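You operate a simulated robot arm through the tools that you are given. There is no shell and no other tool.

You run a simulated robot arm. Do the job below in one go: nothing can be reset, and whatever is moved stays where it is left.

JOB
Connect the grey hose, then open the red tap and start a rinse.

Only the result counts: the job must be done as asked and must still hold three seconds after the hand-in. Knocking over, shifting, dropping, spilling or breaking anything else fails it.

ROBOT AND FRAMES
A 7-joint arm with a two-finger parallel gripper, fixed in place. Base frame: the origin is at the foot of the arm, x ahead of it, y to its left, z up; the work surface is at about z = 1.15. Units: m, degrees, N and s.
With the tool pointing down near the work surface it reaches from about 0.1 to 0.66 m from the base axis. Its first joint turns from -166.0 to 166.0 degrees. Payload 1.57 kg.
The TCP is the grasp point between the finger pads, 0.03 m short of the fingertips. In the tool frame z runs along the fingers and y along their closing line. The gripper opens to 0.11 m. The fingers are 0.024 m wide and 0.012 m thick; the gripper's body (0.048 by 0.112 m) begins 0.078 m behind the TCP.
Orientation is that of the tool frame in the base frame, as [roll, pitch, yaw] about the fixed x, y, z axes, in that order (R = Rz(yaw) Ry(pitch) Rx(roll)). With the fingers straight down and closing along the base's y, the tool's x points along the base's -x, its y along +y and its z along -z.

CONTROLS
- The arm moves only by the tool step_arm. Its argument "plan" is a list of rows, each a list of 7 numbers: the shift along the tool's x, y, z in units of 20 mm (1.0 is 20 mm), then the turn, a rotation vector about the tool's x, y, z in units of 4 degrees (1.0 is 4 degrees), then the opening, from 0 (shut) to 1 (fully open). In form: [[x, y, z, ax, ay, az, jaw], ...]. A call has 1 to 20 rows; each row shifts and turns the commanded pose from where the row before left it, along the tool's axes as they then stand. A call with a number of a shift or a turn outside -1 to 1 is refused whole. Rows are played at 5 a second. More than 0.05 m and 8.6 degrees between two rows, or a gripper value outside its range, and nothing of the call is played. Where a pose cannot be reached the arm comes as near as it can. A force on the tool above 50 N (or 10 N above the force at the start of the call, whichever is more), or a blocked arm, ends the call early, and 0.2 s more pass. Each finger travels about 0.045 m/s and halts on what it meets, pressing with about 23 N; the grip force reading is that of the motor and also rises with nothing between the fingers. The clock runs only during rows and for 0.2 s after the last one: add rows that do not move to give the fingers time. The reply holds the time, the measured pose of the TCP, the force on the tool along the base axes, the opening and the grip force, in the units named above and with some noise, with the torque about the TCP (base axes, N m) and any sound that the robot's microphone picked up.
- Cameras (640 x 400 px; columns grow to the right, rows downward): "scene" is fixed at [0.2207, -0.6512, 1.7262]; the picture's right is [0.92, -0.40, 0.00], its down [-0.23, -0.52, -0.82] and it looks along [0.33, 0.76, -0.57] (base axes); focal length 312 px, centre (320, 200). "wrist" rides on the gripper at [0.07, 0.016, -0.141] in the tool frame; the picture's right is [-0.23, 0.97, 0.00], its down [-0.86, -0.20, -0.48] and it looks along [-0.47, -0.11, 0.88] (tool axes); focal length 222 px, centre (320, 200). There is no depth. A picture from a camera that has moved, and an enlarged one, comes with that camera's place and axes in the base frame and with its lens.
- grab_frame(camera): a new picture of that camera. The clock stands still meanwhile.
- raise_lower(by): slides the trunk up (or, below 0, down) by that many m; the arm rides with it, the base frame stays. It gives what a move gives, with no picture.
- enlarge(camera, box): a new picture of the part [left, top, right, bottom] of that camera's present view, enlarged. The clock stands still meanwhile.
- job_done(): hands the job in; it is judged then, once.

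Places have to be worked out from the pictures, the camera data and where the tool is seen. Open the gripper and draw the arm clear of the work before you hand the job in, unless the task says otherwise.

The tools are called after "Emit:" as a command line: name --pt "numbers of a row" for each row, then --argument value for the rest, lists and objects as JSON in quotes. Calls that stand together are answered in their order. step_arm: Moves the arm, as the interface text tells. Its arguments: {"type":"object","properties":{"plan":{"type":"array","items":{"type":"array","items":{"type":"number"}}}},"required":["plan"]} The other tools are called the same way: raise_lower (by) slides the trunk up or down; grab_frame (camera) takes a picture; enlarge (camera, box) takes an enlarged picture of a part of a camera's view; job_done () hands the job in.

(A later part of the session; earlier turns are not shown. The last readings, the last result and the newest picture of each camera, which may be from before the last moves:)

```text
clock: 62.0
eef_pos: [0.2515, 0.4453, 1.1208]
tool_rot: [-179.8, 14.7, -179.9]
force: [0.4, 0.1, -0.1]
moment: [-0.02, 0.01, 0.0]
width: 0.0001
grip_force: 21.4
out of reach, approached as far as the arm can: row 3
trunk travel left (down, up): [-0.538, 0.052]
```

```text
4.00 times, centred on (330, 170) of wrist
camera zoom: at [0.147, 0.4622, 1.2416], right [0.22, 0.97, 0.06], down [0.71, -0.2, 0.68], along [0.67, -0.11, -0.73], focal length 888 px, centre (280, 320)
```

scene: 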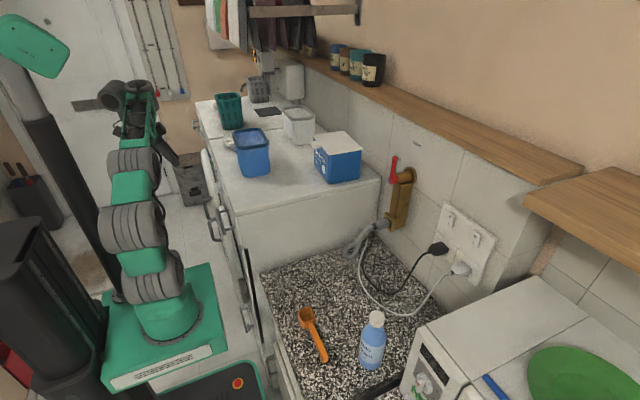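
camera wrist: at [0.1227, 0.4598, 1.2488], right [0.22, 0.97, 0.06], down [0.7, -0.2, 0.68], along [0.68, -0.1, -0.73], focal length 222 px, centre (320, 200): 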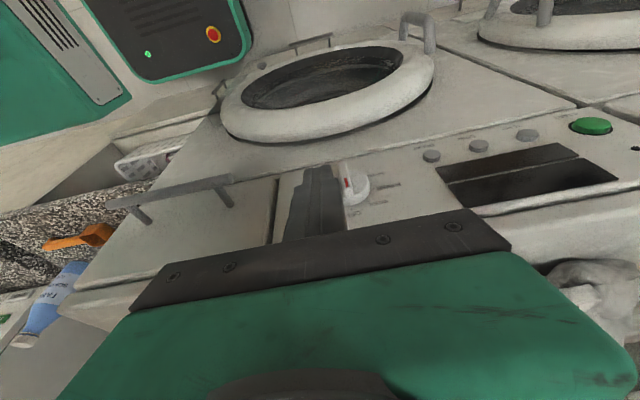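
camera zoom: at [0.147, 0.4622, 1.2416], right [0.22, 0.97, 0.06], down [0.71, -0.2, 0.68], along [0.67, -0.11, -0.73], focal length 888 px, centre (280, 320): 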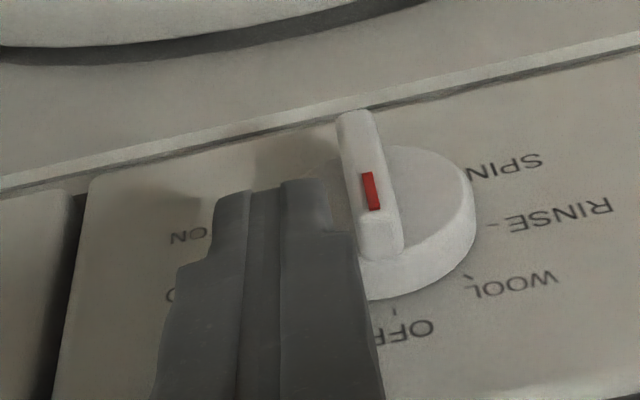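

The tips stopped about 6 mm higher than commanded, which the controller flags as out of reach, though nothing is in contact. I'll look at the arm's posture in the scene view.

Emit:
grab_frame --camera "scene"

Emit:
enlarge --camera "scene" --box '[60, 50, 300, 300]'

Emit:
grab_frame --camera "wrist"

```text
taken
```

scene: 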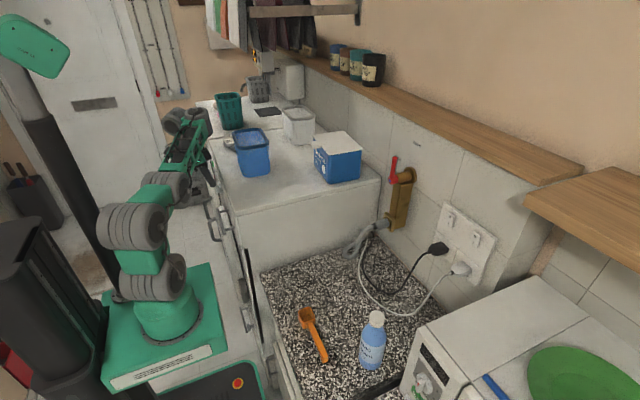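

```text
1.60 times, centred on (180, 175) of scene
camera zoom: at [0.2207, -0.6512, 1.7262], right [0.92, -0.4, 0.0], down [-0.23, -0.52, -0.82], along [0.33, 0.76, -0.57], focal length 500 px, centre (544, 240)
```

zoom: 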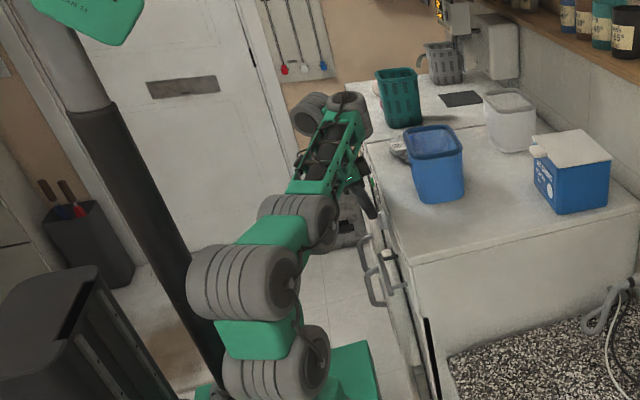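

```text
taken
camera wrist: at [0.147, 0.4622, 1.2416], right [0.22, 0.97, 0.06], down [0.71, -0.2, 0.68], along [0.67, -0.11, -0.73], focal length 222 px, centre (320, 200)
```

wrist: 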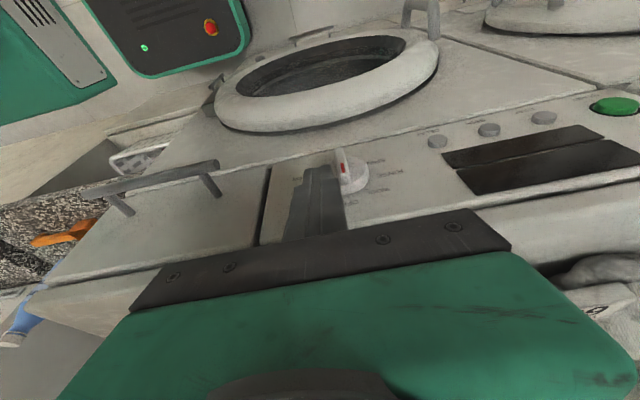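

Lower reach with the trunk this high seems to be limited by the arm's posture. I'll back off and up 10 cm, then lower the trunk 10 cm so the arm works with its wrist higher relative to its shoulder.

Emit:
step_arm --pt "0.8 0 -0.6 0 0 0 0" --pt "0.8 0 -0.8 0 0 0 0" --pt "0.5 0 -1 0 0 0 0" --pt "0 0 -1 0 0 0 0" --pt "0 0 -1 0 0 0 0" --pt "0 0 -1 0 0 0 0"

```text
clock: 63.4
eef_pos: [0.1792, 0.4439, 1.2147]
tool_rot: [179.7, 14.9, -179.8]
force: [-0.1, -0.1, 1.1]
moment: [0.03, 0.02, 0.01]
width: 0.0002
grip_force: 21.8
trunk travel left (down, up): [-0.538, 0.052]
```

Now the trunk goes down by 10 cm; the tips stay about 7 cm in front of the panel.

Emit:
raise_lower --by -0.08

Emit:
grab_frame --camera "scene"

Emit:
enlarge --camera "wrist" --box '[240, 80, 400, 200]'

```text
clock: 64.6
eef_pos: [0.1797, 0.4442, 1.1362]
tool_rot: [179.7, 14.9, -179.9]
force: [-0.2, 0.6, -0.4]
moment: [-0.01, 0.04, -0.03]
width: 0.0
grip_force: 21.0
trunk travel left (down, up): [-0.458, 0.132]
```

```text
taken
```

scene: 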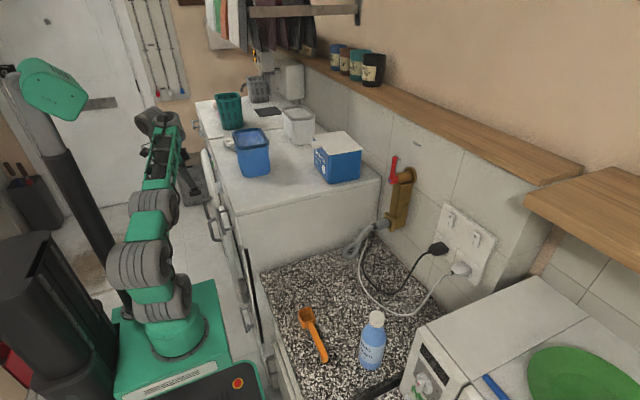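

```text
3.33 times, centred on (320, 140) of wrist
camera zoom: at [0.0758, 0.4598, 1.2544], right [0.22, 0.97, 0.06], down [0.7, -0.2, 0.68], along [0.68, -0.1, -0.73], focal length 740 px, centre (320, 400)
```

zoom: 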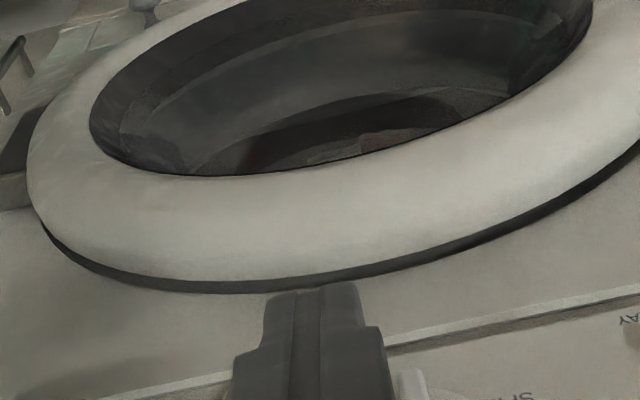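

Trunk is down 8 cm. I'm approaching the −y side of the ridge again at the right depth.

Emit:
step_arm --pt "-0.535 -0.01 0.351 0 0 0 0" --pt "-0.535 -0.01 0.351 0 0 0 0" --pt "-0.535 -0.01 0.351 0 0 0 0" --pt "-0.535 -0.01 0.351 0 0 0 0" --pt "-0.535 -0.01 0.351 0 0 0 0" --pt "-0.535 -0.01 0.351 0 0 0 0" --pt "0 0 0 0 0 0 0"

Emit:
enlarge --camera "wrist" --box '[260, 120, 400, 220]'

```text
clock: 66.2
eef_pos: [0.2534, 0.4423, 1.1099]
tool_rot: [179.8, 14.9, -179.9]
force: [-0.8, -0.9, 0.5]
moment: [0.01, -0.01, -0.01]
width: 0.0001
grip_force: 21.1
trunk travel left (down, up): [-0.458, 0.132]
```

```text
4.00 times, centred on (330, 170) of wrist
camera zoom: at [0.1491, 0.4587, 1.229], right [0.22, 0.97, 0.06], down [0.7, -0.2, 0.68], along [0.68, -0.1, -0.73], focal length 888 px, centre (280, 320)
```

zoom: 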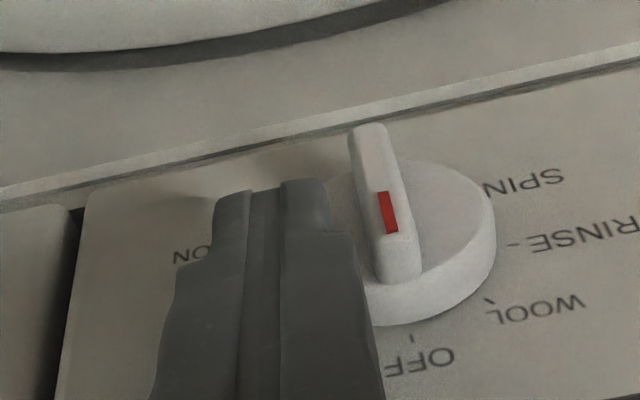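

Now the depth is reachable and the tips are on the −y side of the ridge, overlapping its upper half. I'm pushing gently in +y to start turning the dial.

Emit:
step_arm --pt "0 0.25 0 0 0 0 0" --pt "0 0.25 0 0 0 0 0" --pt "0 0.2 0 0 0 0 0" --pt "0 0.2 0 0 0 0 0" --pt "0 0 0 0 0 0 0"

Emit:
enlarge --camera "wrist" --box '[260, 120, 400, 220]'

```text
clock: 67.4
eef_pos: [0.2531, 0.4605, 1.1106]
tool_rot: [179.8, 14.9, -179.9]
force: [-0.2, -0.1, 0.2]
moment: [0.06, -0.03, 0.0]
width: 0.0
grip_force: 21.1
trunk travel left (down, up): [-0.458, 0.132]
```

```text
4.00 times, centred on (330, 170) of wrist
camera zoom: at [0.1494, 0.4772, 1.2303], right [0.22, 0.97, 0.06], down [0.7, -0.2, 0.68], along [0.68, -0.1, -0.73], focal length 888 px, centre (280, 320)
```

zoom: 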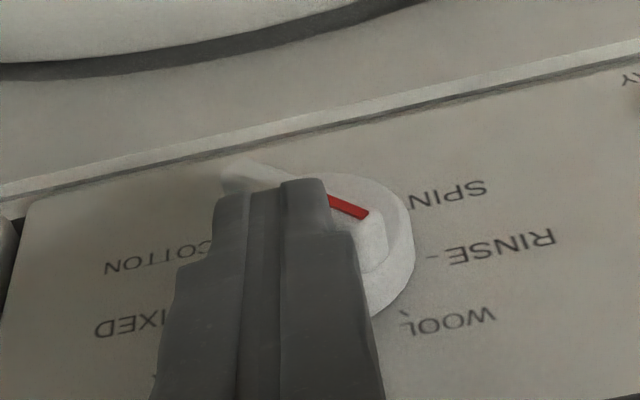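

The dial has turned about 50–60° toward RINSE. I'm continuing with a small downward component to finish the 80°.

Emit:
step_arm --pt "0.01 0.15 0.04 0 0 0 0" --pt "0.01 0.15 0.04 0 0 0 0" --pt "0.01 0.15 0.04 0 0 0 0" --pt "0 0 0 0 0 0 0"

Emit:
enlarge --camera "wrist" --box '[260, 120, 400, 220]'

```text
clock: 68.4
eef_pos: [0.2527, 0.4702, 1.1076]
tool_rot: [179.7, 14.8, -179.8]
force: [-0.5, 0.9, -1.0]
moment: [0.0, 0.0, 0.01]
width: 0.0
grip_force: 21.0
trunk travel left (down, up): [-0.458, 0.132]
```

```text
4.00 times, centred on (330, 170) of wrist
camera zoom: at [0.1486, 0.4866, 1.2272], right [0.22, 0.97, 0.06], down [0.7, -0.2, 0.68], along [0.68, -0.1, -0.73], focal length 888 px, centre (280, 320)
```

zoom: 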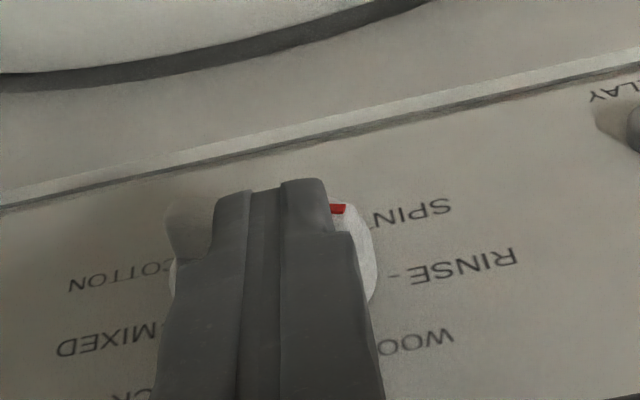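

The ridge looks close to 80° now. I'll lift the fingers clear and check where the pointer sits.

Emit:
step_arm --pt "0 0 -0.5 0 0 0 0" --pt "0.5 -0.6 -0.7 0 0 0 0" --pt "0.8 -0.8 -0.7 0 0 0 0" --pt "0.8 -0.8 -0.7 0 0 0 0"

Emit:
enlarge --camera "wrist" --box '[280, 100, 440, 220]'

Emit:
grab_frame --camera "wrist"

```text
clock: 69.4
eef_pos: [0.198, 0.4253, 1.1467]
tool_rot: [179.7, 14.9, -179.9]
force: [0.4, 0.1, 0.5]
moment: [0.01, -0.02, 0.02]
width: 0.0
grip_force: 21.5
trunk travel left (down, up): [-0.458, 0.132]
```

```text
3.33 times, centred on (360, 160) of wrist
camera zoom: at [0.0946, 0.442, 1.2667], right [0.22, 0.97, 0.06], down [0.7, -0.2, 0.68], along [0.68, -0.1, -0.73], focal length 740 px, centre (187, 333)
```

zoom: 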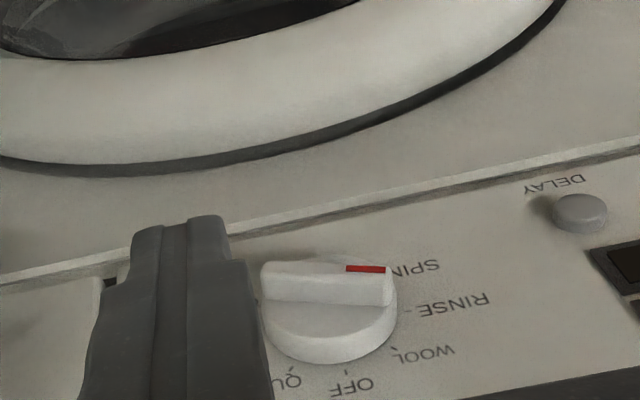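

```text
taken
camera wrist: at [0.0946, 0.442, 1.2667], right [0.22, 0.97, 0.06], down [0.7, -0.2, 0.68], along [0.68, -0.1, -0.73], focal length 222 px, centre (320, 200)
```

wrist: 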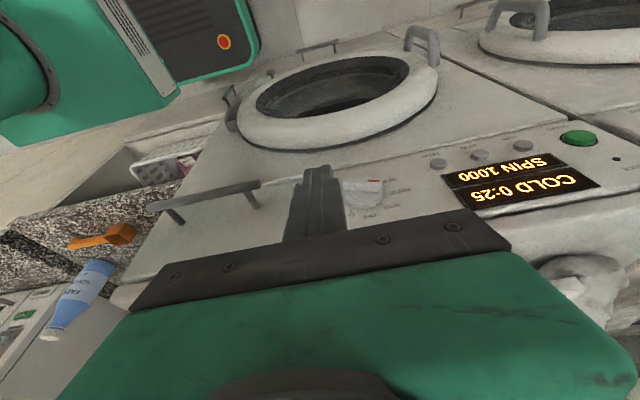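

The display has lit with "COLD 0:25 / SPIN 1000", so mains power is on, and the pointer measures about 78° — the RINSE position. I'll zoom to confirm.

Emit:
enlarge --camera "wrist" --box '[430, 120, 640, 230]'

Emit:
enlarge --camera "wrist" --box '[335, 160, 425, 220]'

Emit:
enlarge --camera "wrist" --box '[220, 20, 460, 160]'

```text
3.05 times, centred on (535, 175) of wrist
camera zoom: at [0.0946, 0.442, 1.2667], right [0.22, 0.97, 0.06], down [0.7, -0.2, 0.68], along [0.68, -0.1, -0.73], focal length 677 px, centre (-335, 276)
```

zoom: 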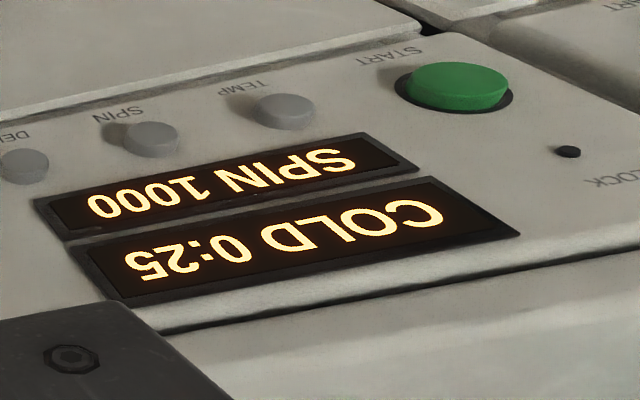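

```text
6.67 times, centred on (380, 190) of wrist
camera zoom: at [0.0946, 0.442, 1.2667], right [0.22, 0.97, 0.06], down [0.7, -0.2, 0.68], along [0.68, -0.1, -0.73], focal length 1481 px, centre (-80, 267)
```

zoom: 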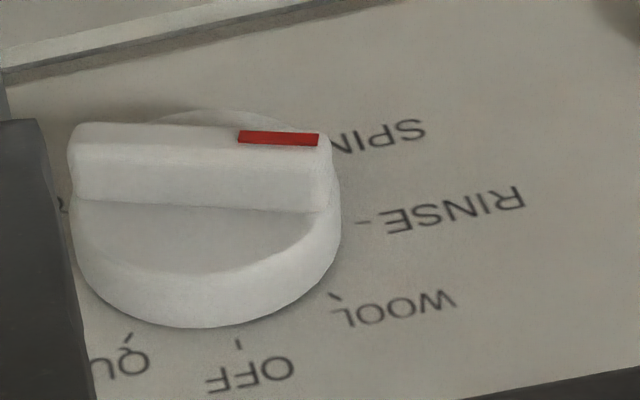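

```text
2.67 times, centred on (340, 90) of wrist
camera zoom: at [0.0946, 0.442, 1.2667], right [0.22, 0.97, 0.06], down [0.7, -0.2, 0.68], along [0.68, -0.1, -0.73], focal length 592 px, centre (267, 493)
```

zoom: 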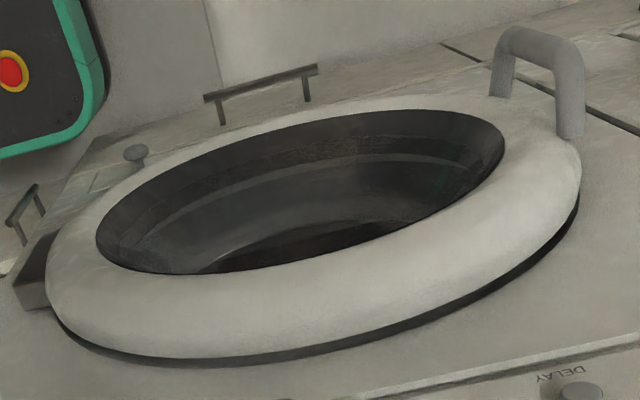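

The RINSE tick lines up with the pointer roughly, but I want a finer angle check before pressing START, so I'm zooming harder on the ridge.

Emit:
enlarge --camera "wrist" --box '[338, 170, 398, 210]'

```text
10.00 times, centred on (368, 190) of wrist
camera zoom: at [0.0946, 0.442, 1.2667], right [0.22, 0.97, 0.06], down [0.7, -0.2, 0.68], along [0.68, -0.1, -0.73], focal length 2221 px, centre (-160, 300)
```

zoom: 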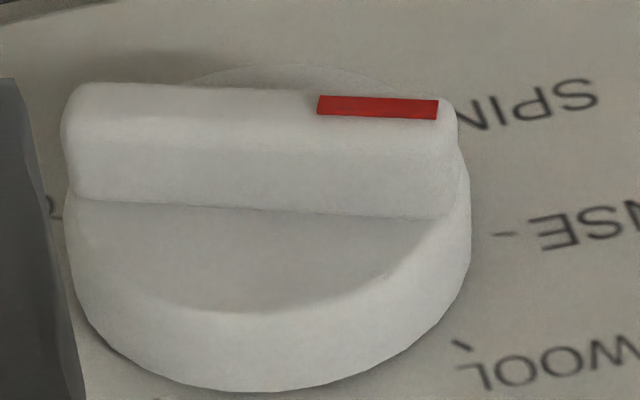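

The pointer measures about 67°, against 80° for the RINSE tick. The machine reads it as a programme, but I'll nudge it about 12° further by pressing down lightly on its raised +y end.

Emit:
step_arm --pt "-0.632 0.609 0.319 0 0 0 0" --pt "-0.632 0.609 0.319 0 0 0 0" --pt "-0.632 0.609 0.319 0 0 0 0" --pt "-0.632 0.609 0.319 0 0 0 0" --pt "0.1 0 0.38 0 0 0 0" --pt "0.1 0 0.38 0 0 0 0" --pt "0.1 0 0.38 0 0 0 0" --pt "0.1 0 0.38 0 0 0 0" --pt "0 0 0 0 0 0 0"

Emit:
enlarge --camera "wrist" --box '[260, 120, 400, 220]'

```text
clock: 71.4
eef_pos: [0.2541, 0.4745, 1.1033]
tool_rot: [179.7, 14.9, -179.9]
force: [0.0, 0.9, 1.0]
moment: [0.03, -0.02, -0.03]
width: 0.0002
grip_force: 21.1
trunk travel left (down, up): [-0.458, 0.132]
```

```text
4.00 times, centred on (330, 170) of wrist
camera zoom: at [0.1501, 0.4902, 1.2236], right [0.22, 0.97, 0.06], down [0.7, -0.2, 0.68], along [0.68, -0.1, -0.73], focal length 888 px, centre (280, 320)
```

zoom: 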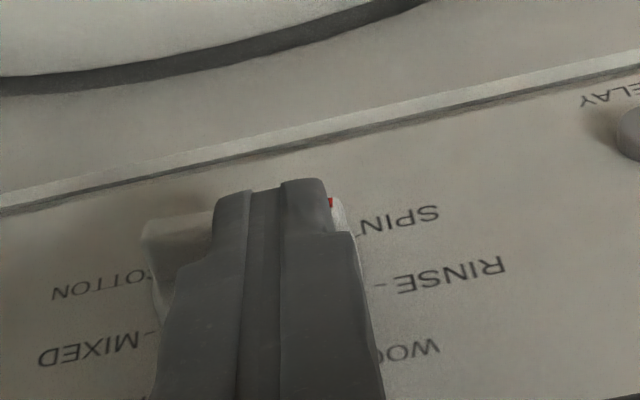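

Now I'm lifting off along the finger axis, then back, to view the result.

Emit:
step_arm --pt "0 0 -0.7 0 0 0 0" --pt "0.5 -0.6 -0.7 0 0 0 0" --pt "0.8 -0.9 -0.7 0 0 0 0" --pt "0.8 -0.9 -0.7 0 0 0 0"

Emit:
enlarge --camera "wrist" --box '[338, 170, 398, 210]'

Emit:
grab_frame --camera "wrist"

```text
clock: 72.4
eef_pos: [0.1995, 0.4239, 1.1477]
tool_rot: [179.7, 15.0, -179.9]
force: [-0.3, 0.5, -0.6]
moment: [-0.01, -0.02, 0.02]
width: 0.0
grip_force: 21.9
trunk travel left (down, up): [-0.458, 0.132]
```

```text
10.00 times, centred on (368, 190) of wrist
camera zoom: at [0.0953, 0.4414, 1.2682], right [0.22, 0.97, 0.06], down [0.7, -0.2, 0.68], along [0.68, -0.1, -0.73], focal length 2221 px, centre (-160, 300)
```

zoom: 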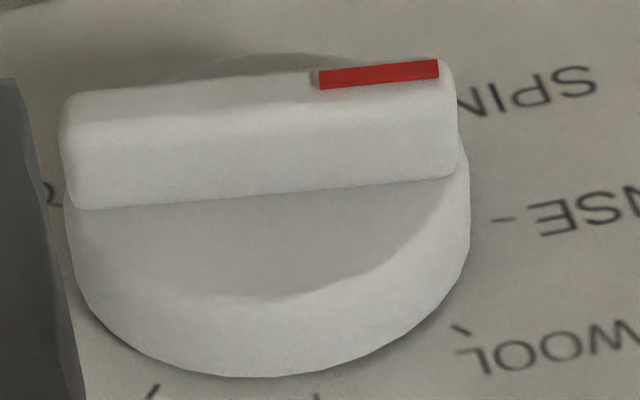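

```text
taken
camera wrist: at [0.0953, 0.4414, 1.2682], right [0.22, 0.97, 0.06], down [0.7, -0.2, 0.68], along [0.68, -0.1, -0.73], focal length 222 px, centre (320, 200)
```

wrist: 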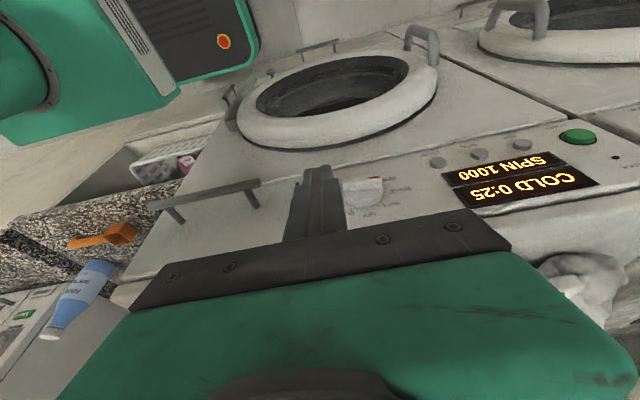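

The pointer now sits at about 80–82°, right on RINSE, and the display still reads COLD 0:25. For START at y≈0.72 I need a diagonal reach, so I'll step back, straighten the hand and yaw it about 50° toward the left.

Emit:
step_arm --pt "0.7 0 -0.5 0 0.94 0 0" --pt "0.7 0 -0.5 0 0.94 0 0" --pt "0.7 0 -0.5 0 0.94 0 0" --pt "0.7 0 -0.5 0 0.94 0 0" --pt "0 0 0 0 0 -0.96 0" --pt "0 0 0 0 0 -0.96 0" --pt "0 0 0 0 0 -0.96 0" --pt "0 0 0 0 0 -0.96 0" --pt "0 0 0 0 0 -0.96 0" --pt "0 0 0 0 0 -0.96 0" --pt "0 0 0 0 0 -0.96 0" --pt "0 0 0 0 0 -0.96 0" --pt "0 0 0 0 0 -0.96 0" --pt "0 0 0 0 0 -0.96 0" --pt "0 0 0 0 0 -0.96 0" --pt "0 0 0 0 0 -0.96 0" --pt "0 0 0 0 0 -0.96 0"

```text
clock: 76.0
eef_pos: [0.1373, 0.4272, 1.1785]
tool_rot: [179.7, 0.2, -129.7]
force: [0.0, 0.2, 0.2]
moment: [-0.03, 0.01, -0.02]
width: 0.0001
grip_force: 21.8
trunk travel left (down, up): [-0.458, 0.132]
```

Yaw is set to about 50°. Next I'm tilting the hand outward about 55° so the fingers point diagonally toward the panel.

Emit:
step_arm --pt "0 0 0 0 -0.98 0 0" --pt "0 0 0 0 -0.98 0 0" --pt "0 0 0 0 -0.98 0 0" --pt "0 0 0 0 -0.98 0 0" --pt "0 0 0 0 -0.98 0 0" --pt "0 0 0 0 -0.98 0 0" --pt "0 0 0 0 -0.98 0 0" --pt "0 0 0 0 -0.98 0 0" --pt "0 0 0 0 -0.98 0 0" --pt "0 0 0 0 -0.98 0 0" --pt "0 0 0 0 -0.98 0 0" --pt "0 0 0 0 -0.98 0 0" --pt "0 0 0 0 -0.98 0 0" --pt "0 0 0 0 -0.98 0 0"

Emit:
grab_frame --camera "wrist"

```text
clock: 79.0
eef_pos: [0.1066, 0.3527, 1.2965]
tool_rot: [179.8, 45.7, -129.9]
force: [-0.1, -0.2, 0.0]
moment: [0.0, -0.01, 0.06]
width: 0.0001
grip_force: 21.3
out of reach, approached as far as the arm can: row 8, 9, 10, 11, 12, 13, 14
trunk travel left (down, up): [-0.458, 0.132]
```

```text
taken
camera wrist: at [-0.0018, 0.2478, 1.3467], right [-0.65, 0.74, 0.17], down [0.32, 0.07, 0.95], along [0.69, 0.67, -0.28], focal length 222 px, centre (320, 200)
```

wrist: 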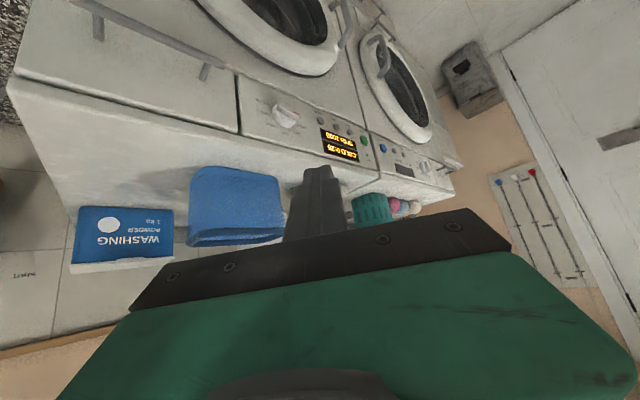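

The arm couldn't tilt fully so close in, and the hand drifted back and up. It now points diagonally at about 46°, so I'll extend it outward toward START, staying well in front of the panel.

Emit:
step_arm --pt "-0.15 0.41 0.99 0 0 0 0" --pt "-0.15 0.41 0.99 0 0 0 0" --pt "-0.15 0.41 0.99 0 0 0 0" --pt "-0.15 0.41 0.99 0 0 0 0" --pt "-0.15 0.41 0.99 0 0 0 0" --pt "-0.15 0.41 0.99 0 0 0 0" --pt "-0.15 0.41 0.99 0 0 0 0" --pt "-0.15 0.41 0.99 0 0 0 0" --pt "-0.15 0.41 0.99 0 0 0 0" --pt "-0.15 0.41 0.99 0 0 0 0"

Emit:
grab_frame --camera "wrist"

```text
clock: 81.2
eef_pos: [0.1056, 0.3522, 1.2967]
tool_rot: [179.6, 45.8, -129.9]
force: [-0.7, 0.2, -0.3]
moment: [-0.02, 0.0, -0.02]
width: 0.0003
grip_force: 20.7
out of reach, approached as far as the arm can: row 1, 2, 3, 4, 5, 6, 7, 8, 9, 10
trunk travel left (down, up): [-0.458, 0.132]
```

```text
taken
camera wrist: at [-0.0019, 0.2473, 1.347], right [-0.65, 0.74, 0.17], down [0.32, 0.06, 0.95], along [0.69, 0.67, -0.28], focal length 222 px, centre (320, 200)
```

wrist: 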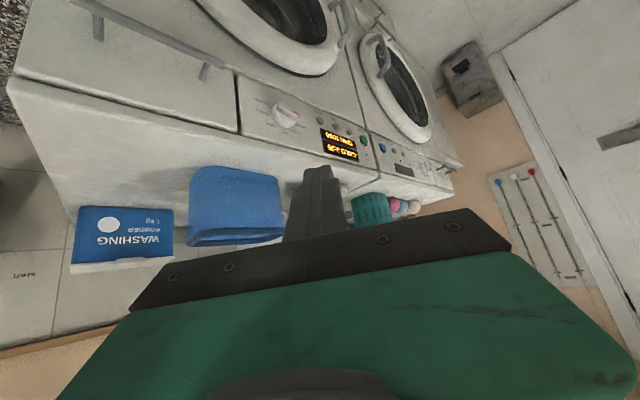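

The arm didn't move from here, so it's at a joint limit. I'll look at the posture before trying another way out.

Emit:
grab_frame --camera "scene"

Emit:
enlarge --camera "scene" --box '[40, 60, 260, 360]'

```text
taken
```

scene: 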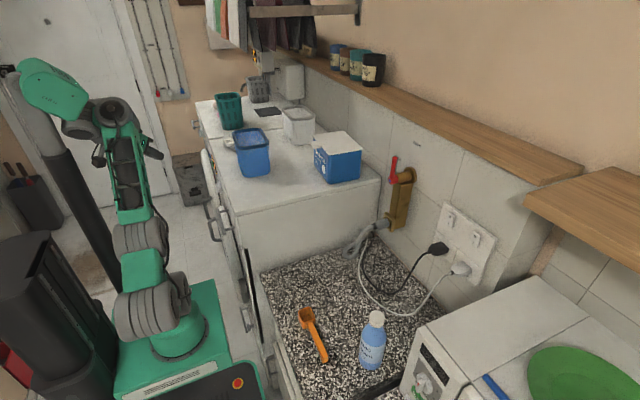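

```text
1.33 times, centred on (150, 210) of scene
camera zoom: at [0.2207, -0.6512, 1.7262], right [0.92, -0.4, 0.0], down [-0.23, -0.52, -0.82], along [0.33, 0.76, -0.57], focal length 417 px, centre (547, 187)
```

zoom: 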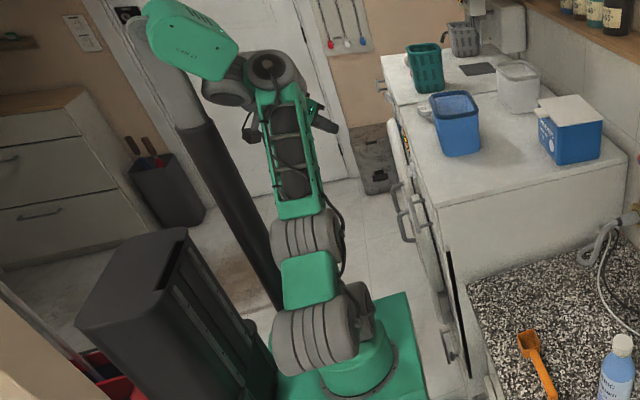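

The forearm is nearly upright, so the tilt was forced too close in. I'll take some tilt back off to free the wrist.

Emit:
step_arm --pt "0 0 0 0 1 0 0" --pt "0 0 0 0 1 0 0" --pt "0 0 0 0 1 0 0" --pt "0 0 0 0 1 0 0" --pt "0 0 0 0 1 0 0" --pt "0 0 0 0 1 0 0"

```text
clock: 82.6
eef_pos: [0.1053, 0.3515, 1.2994]
tool_rot: [179.5, 22.0, -129.9]
force: [0.4, -0.9, 0.4]
moment: [-0.01, -0.05, 0.01]
width: 0.0
grip_force: 21.3
trunk travel left (down, up): [-0.458, 0.132]
```

That freed it, with the tilt at 22°. I'm extending outward and down now, before adding tilt again.

Emit:
step_arm --pt "-0.658 0.469 0.805 0 0 0 0" --pt "-0.658 0.469 0.805 0 0 0 0" --pt "-0.658 0.469 0.805 0 0 0 0" --pt "-0.658 0.469 0.805 0 0 0 0" --pt "-0.658 0.469 0.805 0 0 0 0" --pt "-0.658 0.469 0.805 0 0 0 0" --pt "-0.658 0.469 0.805 0 0 0 0" --pt "-0.658 0.469 0.805 0 0 0 0" --pt "-0.658 0.469 0.805 0 0 0 0" --pt "-0.658 0.469 0.805 0 0 0 0"

Emit:
grab_frame --camera "scene"

```text
clock: 84.8
eef_pos: [0.1473, 0.5538, 1.2007]
tool_rot: [179.4, 22.0, -129.9]
force: [0.1, 0.2, 0.3]
moment: [-0.01, 0.01, 0.02]
width: 0.0
grip_force: 20.7
trunk travel left (down, up): [-0.458, 0.132]
```

```text
taken
```

scene: 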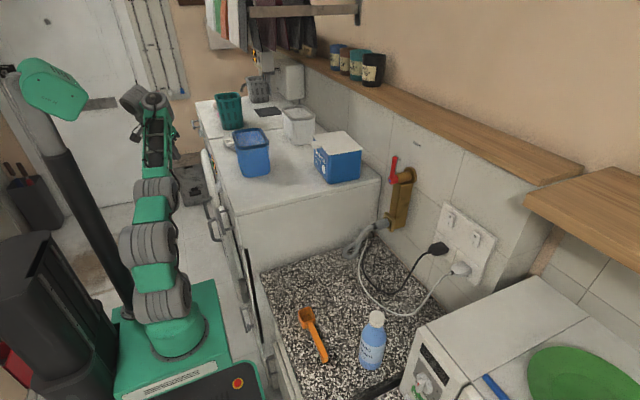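

Extension worked. I'm tilting further while moving outward toward START.

Emit:
step_arm --pt "-0.2 0.4 0.6 0 -1 0 0" --pt "-0.2 0.4 0.6 0 -1 0 0" --pt "-0.2 0.4 0.6 0 -1 0 0" --pt "-0.2 0.4 0.6 0 -1 0 0" --pt "-0.2 0.4 0.6 0 -1 0 0" --pt "-0.2 0.4 0.6 0 -1 0 0" --pt "-0.2 0.4 0.6 0 -1 0 0"

Emit:
grab_frame --camera "wrist"

```text
clock: 86.4
eef_pos: [0.1461, 0.6121, 1.2029]
tool_rot: [179.4, 33.8, -130.0]
force: [-0.3, 0.4, -0.1]
moment: [0.0, 0.02, -0.02]
width: 0.0002
grip_force: 21.1
out of reach, approached as far as the arm can: row 2, 3, 4, 5, 6, 7
trunk travel left (down, up): [-0.458, 0.132]
```

```text
taken
camera wrist: at [0.0463, 0.518, 1.2832], right [-0.63, 0.77, 0.13], down [0.44, 0.21, 0.87], along [0.64, 0.61, -0.47], focal length 222 px, centre (320, 200)
```

wrist: 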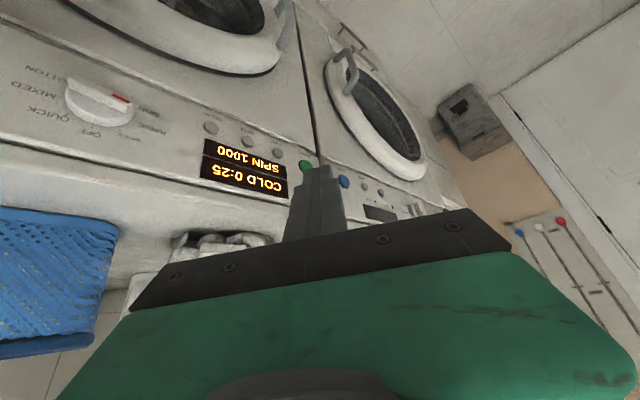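

There's a lateral-tilt limit here, so I'll change the plan: roll the hand about its own axis so its thin side faces the panel and the camera stays on the robot side. I'll roll in steps and watch the reach.

Emit:
step_arm --pt "0 0 0 0 0 1 0" --pt "0 0 0 0 0 1 0" --pt "0 0 0 0 0 1 0" --pt "0 0 0 0 0 1 0" --pt "0 0 0 0 0 1 0" --pt "0 0 0 0 0 1 0" --pt "0 0 0 0 0 1 0" --pt "0 0 0 0 0 1 0" --pt "0 0 0 0 0 1 0" --pt "0 0 0 0 0 1 0"

```text
clock: 88.6
eef_pos: [0.1453, 0.6123, 1.2021]
tool_rot: [156.3, 24.9, -175.2]
force: [0.9, 0.3, -1.1]
moment: [0.03, 0.0, 0.04]
width: 0.0
grip_force: 21.3
trunk travel left (down, up): [-0.458, 0.132]
```

Rolling is no problem. I'll complete the remaining 50°.

Emit:
step_arm --pt "0 0 0 0 0 1 0" --pt "0 0 0 0 0 1 0" --pt "0 0 0 0 0 1 0" --pt "0 0 0 0 0 1 0" --pt "0 0 0 0 0 1 0" --pt "0 0 0 0 0 1 0" --pt "0 0 0 0 0 1 0" --pt "0 0 0 0 0 1 0" --pt "0 0 0 0 0 1 0" --pt "0 0 0 0 0 1 0" --pt "0 0 0 0 0 1 0"

Emit:
grab_frame --camera "wrist"

Emit:
grab_frame --camera "scene"

```text
clock: 91.0
eef_pos: [0.1591, 0.6185, 1.229]
tool_rot: [146.9, 5.3, 148.7]
force: [-0.5, -0.3, -0.5]
moment: [-0.01, -0.02, 0.04]
width: 0.0003
grip_force: 21.3
out of reach, approached as far as the arm can: row 7, 8, 9, 10, 11
trunk travel left (down, up): [-0.458, 0.132]
```

```text
taken
camera wrist: at [0.0576, 0.6075, 1.3504], right [0.58, 0.6, 0.55], down [0.48, -0.79, 0.37], along [0.66, 0.05, -0.75], focal length 222 px, centre (320, 200)
```

wrist: 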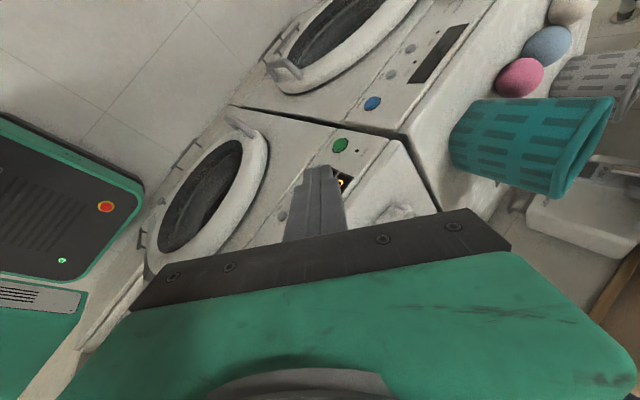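

```text
taken
```

scene: 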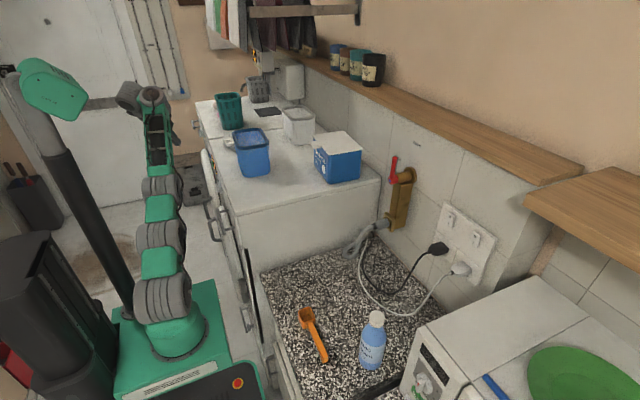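

The roll got most of the way, and the thin side now faces the panel. I'm testing whether I can tilt outward, toward +y, from here.

Emit:
step_arm --pt "0 0 0 0 0 -0.8 0" --pt "0 0.1 0.3 -1 0 0 0" --pt "0 0.1 0.3 -1 0 0 0" --pt "0 0.1 0.3 -1 0 0 0" --pt "0 0.1 0.3 -1 0 0 0"

```text
clock: 92.2
eef_pos: [0.1621, 0.6242, 1.2275]
tool_rot: [144.7, 7.1, 151.4]
force: [0.7, -0.4, 0.3]
moment: [-0.01, -0.02, -0.01]
width: 0.0
grip_force: 21.1
out of reach, approached as far as the arm can: row 2, 3, 4, 5
trunk travel left (down, up): [-0.458, 0.132]
```

No further tilt is possible in this off-plane direction. I'll turn the whole hand about the vertical by +20° so the fingers point more in line with the arm's own plane, then retry.

Emit:
step_arm --pt "0 0 0 -0.124 0.573 -0.81 0" --pt "0 0 0 -0.124 0.573 -0.81 0" --pt "0 0 0 -0.124 0.573 -0.81 0" --pt "0 0 0 -0.124 0.573 -0.81 0" --pt "0 0 0 -0.124 0.573 -0.81 0" --pt "0 0 0 -0.9 0 0 0" --pt "0 0 0 -0.9 0 0 0" --pt "0 0 0 -0.9 0 0 0"

```text
clock: 94.0
eef_pos: [0.1476, 0.6448, 1.2369]
tool_rot: [138.0, 6.8, 171.4]
force: [-0.4, 0.1, 0.2]
moment: [0.0, -0.01, 0.01]
width: 0.0
grip_force: 21.1
out of reach, approached as far as the arm can: row 6, 7, 8
trunk travel left (down, up): [-0.458, 0.132]
```

The hand now points mostly outward (α≈74°, θ≈42°). I'll test a plain downward move to learn which direction is limited.

Emit:
step_arm --pt "-0.118 -0.66 0.74 0 0 0 0"

Emit:
step_arm --pt "-0.99 0.12 0 0 0 0 0"

```text
clock: 94.4
eef_pos: [0.1516, 0.6459, 1.2304]
tool_rot: [138.6, 6.8, 171.5]
force: [-0.6, 0.4, 0.8]
moment: [-0.01, 0.02, 0.01]
width: 0.0001
grip_force: 21.2
out of reach, approached as far as the arm can: row 1
trunk travel left (down, up): [-0.458, 0.132]
```

```text
clock: 94.8
eef_pos: [0.1718, 0.6446, 1.2336]
tool_rot: [138.2, 6.9, 171.6]
force: [0.5, -0.6, -0.2]
moment: [0.01, -0.03, -0.02]
width: 0.0002
grip_force: 20.7
trunk travel left (down, up): [-0.458, 0.132]
```

Sideways moves are free but going lower isn't, which suggests the elbow has swivelled out of plane. I'll look at the arm closely.

Emit:
enlarge --camera "scene" --box '[90, 70, 270, 370]'

Emit:
grab_frame --camera "wrist"

```text
1.33 times, centred on (180, 220) of scene
camera zoom: at [0.2207, -0.6512, 1.7262], right [0.92, -0.4, 0.0], down [-0.23, -0.52, -0.82], along [0.33, 0.76, -0.57], focal length 417 px, centre (507, 173)
```

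zoom: 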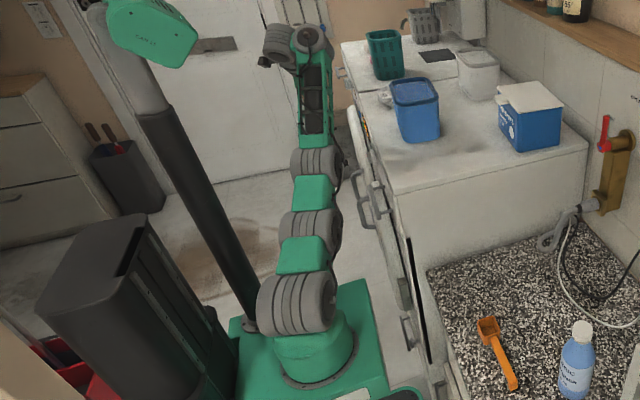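

```text
taken
camera wrist: at [0.0785, 0.5767, 1.3419], right [0.25, 0.7, 0.67], down [0.74, -0.58, 0.33], along [0.62, 0.42, -0.67], focal length 222 px, centre (320, 200)
```

wrist: 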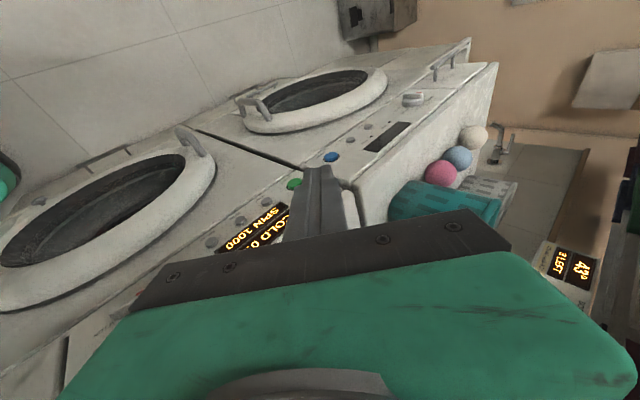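

Opening the gripper would let the panel-side finger lead, so the roll isn't needed. I'll undo the roll, staying clear of the panel, with the hand pointing in line with the arm.

Emit:
step_arm --pt "0.5 0 0 0 0 -1 0" --pt "0.5 0 0 0 0 -1 0" --pt "0 0 0 0 0 -1 0" --pt "0 0 0 0 0 -1 0" --pt "0 0 0 0 0 -1 0" --pt "0 0 0 0 0 -1 0" --pt "0 0 0 0 0 -1 0" --pt "0 0 0 0 0 -1 0" --pt "0 0 0 0 0 -1 0" --pt "0 0 0 0 0 -1 0" --pt "0 0 0 0 0 -1 0" --pt "0 0 0 0 0 -1 0" --pt "0 0 0 0 0 -1 0" --pt "0 0 0 0 0 -1 0" --pt "0 0 0 0 0 -1 0" --pt "0 0 0 0 0 -1 0" --pt "0 0 0 0 0 -1 0" --pt "0 0 0 0 0 -1 0" --pt "0 0 0 0 0 -1 0" --pt "0 0 0 0 0 -1 0"

```text
clock: 99.0
eef_pos: [0.1525, 0.6456, 1.231]
tool_rot: [-179.8, 42.0, -105.5]
force: [-0.2, -0.4, 0.4]
moment: [0.0, -0.02, 0.0]
width: 0.0001
grip_force: 21.7
trunk travel left (down, up): [-0.458, 0.132]
```

The hand is now in line with the arm (α≈74.5°, θ=42°). I'm testing lowering and extra tilt from here.

Emit:
step_arm --pt "0 0 0.5 0 -1 0 0" --pt "0 0 0.5 0 -1 0 0" --pt "0.3 0 0.5 0 -1 0 0"

```text
clock: 99.8
eef_pos: [0.152, 0.6457, 1.2307]
tool_rot: [-179.9, 42.0, -105.7]
force: [0.9, -1.1, -0.7]
moment: [0.0, 0.0, -0.01]
width: 0.0
grip_force: 21.2
out of reach, approached as far as the arm can: row 1, 2, 3
trunk travel left (down, up): [-0.458, 0.132]
```

Still limited. I'll run single-row probes to see exactly which motion is refused: pure tilt, pure outward (+y), and pure down.

Emit:
step_arm --pt "0 0 0 0 -0.5 0 0"

Emit:
step_arm --pt "0.335 0 0.372 0 0 0 0"

Emit:
step_arm --pt "-0.36 0.13 0.32 0 0 0 0"

Emit:
step_arm --pt "0.36 -0.13 -0.32 0 0 0 0"

```text
clock: 100.2
eef_pos: [0.1533, 0.6465, 1.2309]
tool_rot: [-179.8, 42.0, -105.7]
force: [0.1, -0.3, 0.1]
moment: [0.01, -0.01, 0.03]
width: 0.0
grip_force: 21.4
trunk travel left (down, up): [-0.458, 0.132]
```

```text
clock: 100.6
eef_pos: [0.1524, 0.6455, 1.2312]
tool_rot: [-179.8, 41.9, -105.7]
force: [-0.2, -0.1, 0.4]
moment: [0.01, -0.03, 0.02]
width: 0.0003
grip_force: 21.3
out of reach, approached as far as the arm can: row 1
trunk travel left (down, up): [-0.458, 0.132]
```

```text
clock: 101.0
eef_pos: [0.1523, 0.6414, 1.2426]
tool_rot: [-179.9, 43.1, -105.7]
force: [0.1, 0.2, -1.0]
moment: [0.0, 0.05, -0.02]
width: 0.0001
grip_force: 21.9
out of reach, approached as far as the arm can: row 1
trunk travel left (down, up): [-0.458, 0.132]
```

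```text
clock: 101.4
eef_pos: [0.1532, 0.6409, 1.2486]
tool_rot: [-179.9, 43.4, -105.6]
force: [-0.2, 1.2, 0.0]
moment: [0.02, 0.02, -0.02]
width: 0.0
grip_force: 21.8
out of reach, approached as far as the arm can: row 1
trunk travel left (down, up): [-0.458, 0.132]
```

Odd: the commanded pose seems to drift from the measured one. Moves in +x worked earlier, so I'll shift toward larger x, still ~5 cm short of the panel, and test lowering there.

Emit:
step_arm --pt "0 0 0 0 0 0 0" --pt "0 0 0 0 0 0 0"

Emit:
step_arm --pt "-0.2 -0.96 0.18 0 0 0 0"

```text
clock: 102.0
eef_pos: [0.1543, 0.6401, 1.2486]
tool_rot: [-179.8, 43.5, -105.7]
force: [0.2, 1.1, 0.0]
moment: [-0.02, -0.01, -0.04]
width: 0.0
grip_force: 21.0
trunk travel left (down, up): [-0.458, 0.132]
```

```text
clock: 102.4
eef_pos: [0.173, 0.6397, 1.249]
tool_rot: [-179.9, 43.6, -105.8]
force: [-1.0, 0.7, -0.7]
moment: [-0.02, -0.04, -0.05]
width: 0.0003
grip_force: 20.8
trunk travel left (down, up): [-0.458, 0.132]
```

+x works. I'm trying a plain 2 cm downward step here.

Emit:
step_arm --pt "0.69 0 0.724 0 0 0 0"

Emit:
step_arm --pt "-0.2 -0.96 0.18 0 0 0 0" --pt "0.69 0 0.724 0 0 0 0"

```text
clock: 102.8
eef_pos: [0.1735, 0.6409, 1.2426]
tool_rot: [-179.9, 43.2, -105.6]
force: [-0.4, 0.8, -0.5]
moment: [0.01, 0.02, 0.02]
width: 0.0
grip_force: 21.0
out of reach, approached as far as the arm can: row 1
trunk travel left (down, up): [-0.458, 0.132]
```

```text
clock: 103.4
eef_pos: [0.1984, 0.6396, 1.2392]
tool_rot: [-180.0, 43.1, -105.7]
force: [-0.3, -0.1, -0.3]
moment: [0.03, 0.01, 0.02]
width: 0.0001
grip_force: 20.9
out of reach, approached as far as the arm can: row 2
trunk travel left (down, up): [-0.458, 0.132]
```

Lowering is refused here regardless of x. I'll try a different order: come back to y≈0.46, straighten the hand, go low there (that height worked at the dial), and only then extend sideways.

Emit:
step_arm --pt "0.725 -0.163 -0.678 0 0 0 0" --pt "0.725 -0.163 -0.678 0 0 0 0" --pt "0.725 -0.163 -0.678 0 0 0 0" --pt "0.725 -0.163 -0.678 0 0 0 0" --pt "0.725 -0.163 -0.678 0 0 0 0" --pt "0.725 -0.163 -0.678 0 0 0 0" --pt "0.725 -0.163 -0.678 0 0 0 0" --pt "0.725 -0.163 -0.678 0 0 0 0" --pt "0.725 -0.163 -0.678 0 0 0 0" --pt "0 0 0 0 1 0 0" --pt "0 0 0 0 1 0 0" --pt "0 0 0 0 1 0 0" --pt "0 0 0 0 1 0 0" --pt "0 0 0 0 1 0 0" --pt "0 0 0 0 1 0 0" --pt "0 0 0 0 1 0 0"

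```text
clock: 106.8
eef_pos: [0.1909, 0.5595, 1.2997]
tool_rot: [-178.5, 20.5, -106.2]
force: [0.2, 0.0, -0.3]
moment: [0.0, 0.01, 0.01]
width: 0.0
grip_force: 21.3
out of reach, approached as far as the arm can: row 1, 2, 3, 4, 5, 6, 7, 8, 9, 13, 14, 15, 16
trunk travel left (down, up): [-0.458, 0.132]
```

The arm's three shoulder/elbow joints all fold in one vertical plane, and the chain here is folded the wrong way, stretched out low with the forearm up. I'll retract inward with the hand near vertical so it can refold.

Emit:
step_arm --pt "0.9 0 -0.25 0 0 0 0" --pt "0.9 0 -0.25 0 0 0 0" --pt "0.9 0 -0.25 0 0 0 0" --pt "0.9 0 -0.25 0 0 0 0" --pt "0.9 0 -0.25 0 0 0 0" --pt "0.9 0 -0.25 0 0 0 0" --pt "0.9 0 -0.25 0 0 0 0"

Emit:
grab_frame --camera "scene"

```text
clock: 108.4
eef_pos: [0.1544, 0.4363, 1.2905]
tool_rot: [-178.5, 20.0, -106.2]
force: [0.1, -1.1, 0.0]
moment: [0.04, -0.01, 0.0]
width: 0.0
grip_force: 20.9
trunk travel left (down, up): [-0.458, 0.132]
```

```text
taken
```

scene: 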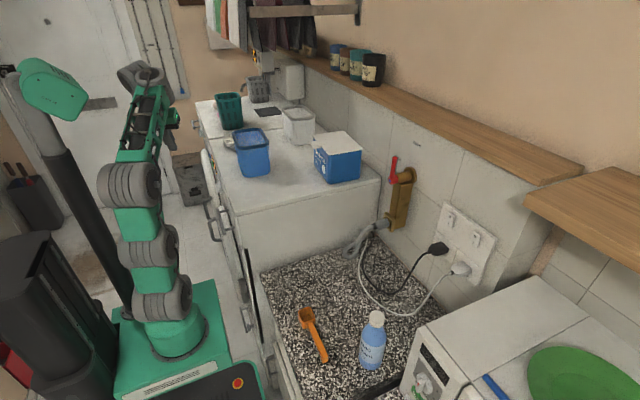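

That refolded the chain, with the elbow now leaning back. I'm lowering while staying near vertical.

Emit:
step_arm --pt "0.342 0 0.94 0 0 0 0" --pt "0.342 0 0.94 0 0 0 0" --pt "0.342 0 0.94 0 0 0 0" --pt "0.342 0 0.94 0 0 0 0" --pt "0.342 0 0.94 0 0 0 0" --pt "0.342 0 0.94 0 0 0 0" --pt "0.342 0 0.94 0 0 0 0"

```text
clock: 110.0
eef_pos: [0.1683, 0.4685, 1.2499]
tool_rot: [-178.5, 19.8, -106.2]
force: [1.2, -0.6, -0.1]
moment: [-0.02, -0.02, 0.02]
width: 0.0
grip_force: 20.5
out of reach, approached as far as the arm can: row 2, 3, 4, 5, 6, 7
trunk travel left (down, up): [-0.458, 0.132]
```

Low and near isn't reachable in this fold, though it was fine at the front where the first joint and elbow were aligned. I'll go back up and sweep the hand around to the front with its heading turning in sync, re-form the good posture there, then sweep back the same way so mainly the first joint turns.

Emit:
step_arm --pt "-0.342 0 -0.94 0 0 0 0" --pt "-0.342 0 -0.94 0 0 0 0" --pt "-0.342 0 -0.94 0 0 0 0" --pt "-0.342 0 -0.94 0 0 0 0" --pt "-0.342 0 -0.94 0 0 0 0" --pt "0 -1 0 0.197 0 0.54 0" --pt "0 -1 0 0.197 0 0.54 0" --pt "0 -1 0 0.197 0 0.54 0" --pt "0 -1 0 0.197 0 0.54 0" --pt "0 -1 0 0.197 0 0.54 0" --pt "0 -1 0 0.197 0 0.54 0" --pt "0 -1 0 0.197 0 0.54 0" --pt "0 -1 0 0.197 0 0.54 0" --pt "0 -1 0 0.197 0 0.54 0" --pt "0 -1 0 0.197 0 0.54 0"

```text
clock: 113.2
eef_pos: [0.3417, 0.379, 1.3551]
tool_rot: [-178.6, 20.6, -129.3]
force: [0.0, -0.2, -0.7]
moment: [0.01, -0.02, -0.01]
width: 0.0
grip_force: 21.0
trunk travel left (down, up): [-0.458, 0.132]
```

The sweep is smooth. I'm continuing round to the front.

Emit:
step_arm --pt "0 -1 0 0.197 0 0.54 0" --pt "0 -1 0 0.197 0 0.54 0" --pt "0 -1 0 0.197 0 0.54 0" --pt "0 -1 0 0.197 0 0.54 0" --pt "0 -1 0 0.197 0 0.54 0" --pt "0 -1 0 0.197 0 0.54 0" --pt "0 -1 0 0.197 0 0.54 0" --pt "0 -1 0 0.197 0 0.54 0" --pt "0 -1 0 0.197 0 0.54 0" --pt "0 -1 0 0.197 0 0.54 0" --pt "0 -1 0 0.197 0 0.54 0" --pt "0 -1 0 0.197 0 0.54 0" --pt "0 -1 0 0.197 0 0.54 0" --pt "0 -1 0 0.197 0 0.54 0" --pt "0 -1 0 0.197 0 0.54 0" --pt "0 -1 0 0.197 0 0.54 0" --pt "0 -1 0 0.197 0 0.54 0" --pt "0 -1 0 0.197 0 0.54 0"

Emit:
grab_frame --camera "scene"

```text
clock: 117.0
eef_pos: [0.5217, 0.0752, 1.3627]
tool_rot: [-179.4, 21.4, -170.9]
force: [0.4, 0.7, 1.1]
moment: [-0.02, 0.0, 0.01]
width: 0.0
grip_force: 21.3
trunk travel left (down, up): [-0.458, 0.132]
```

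```text
taken
```

scene: 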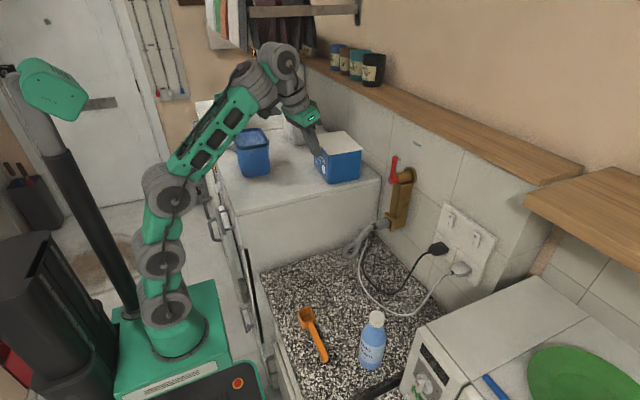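

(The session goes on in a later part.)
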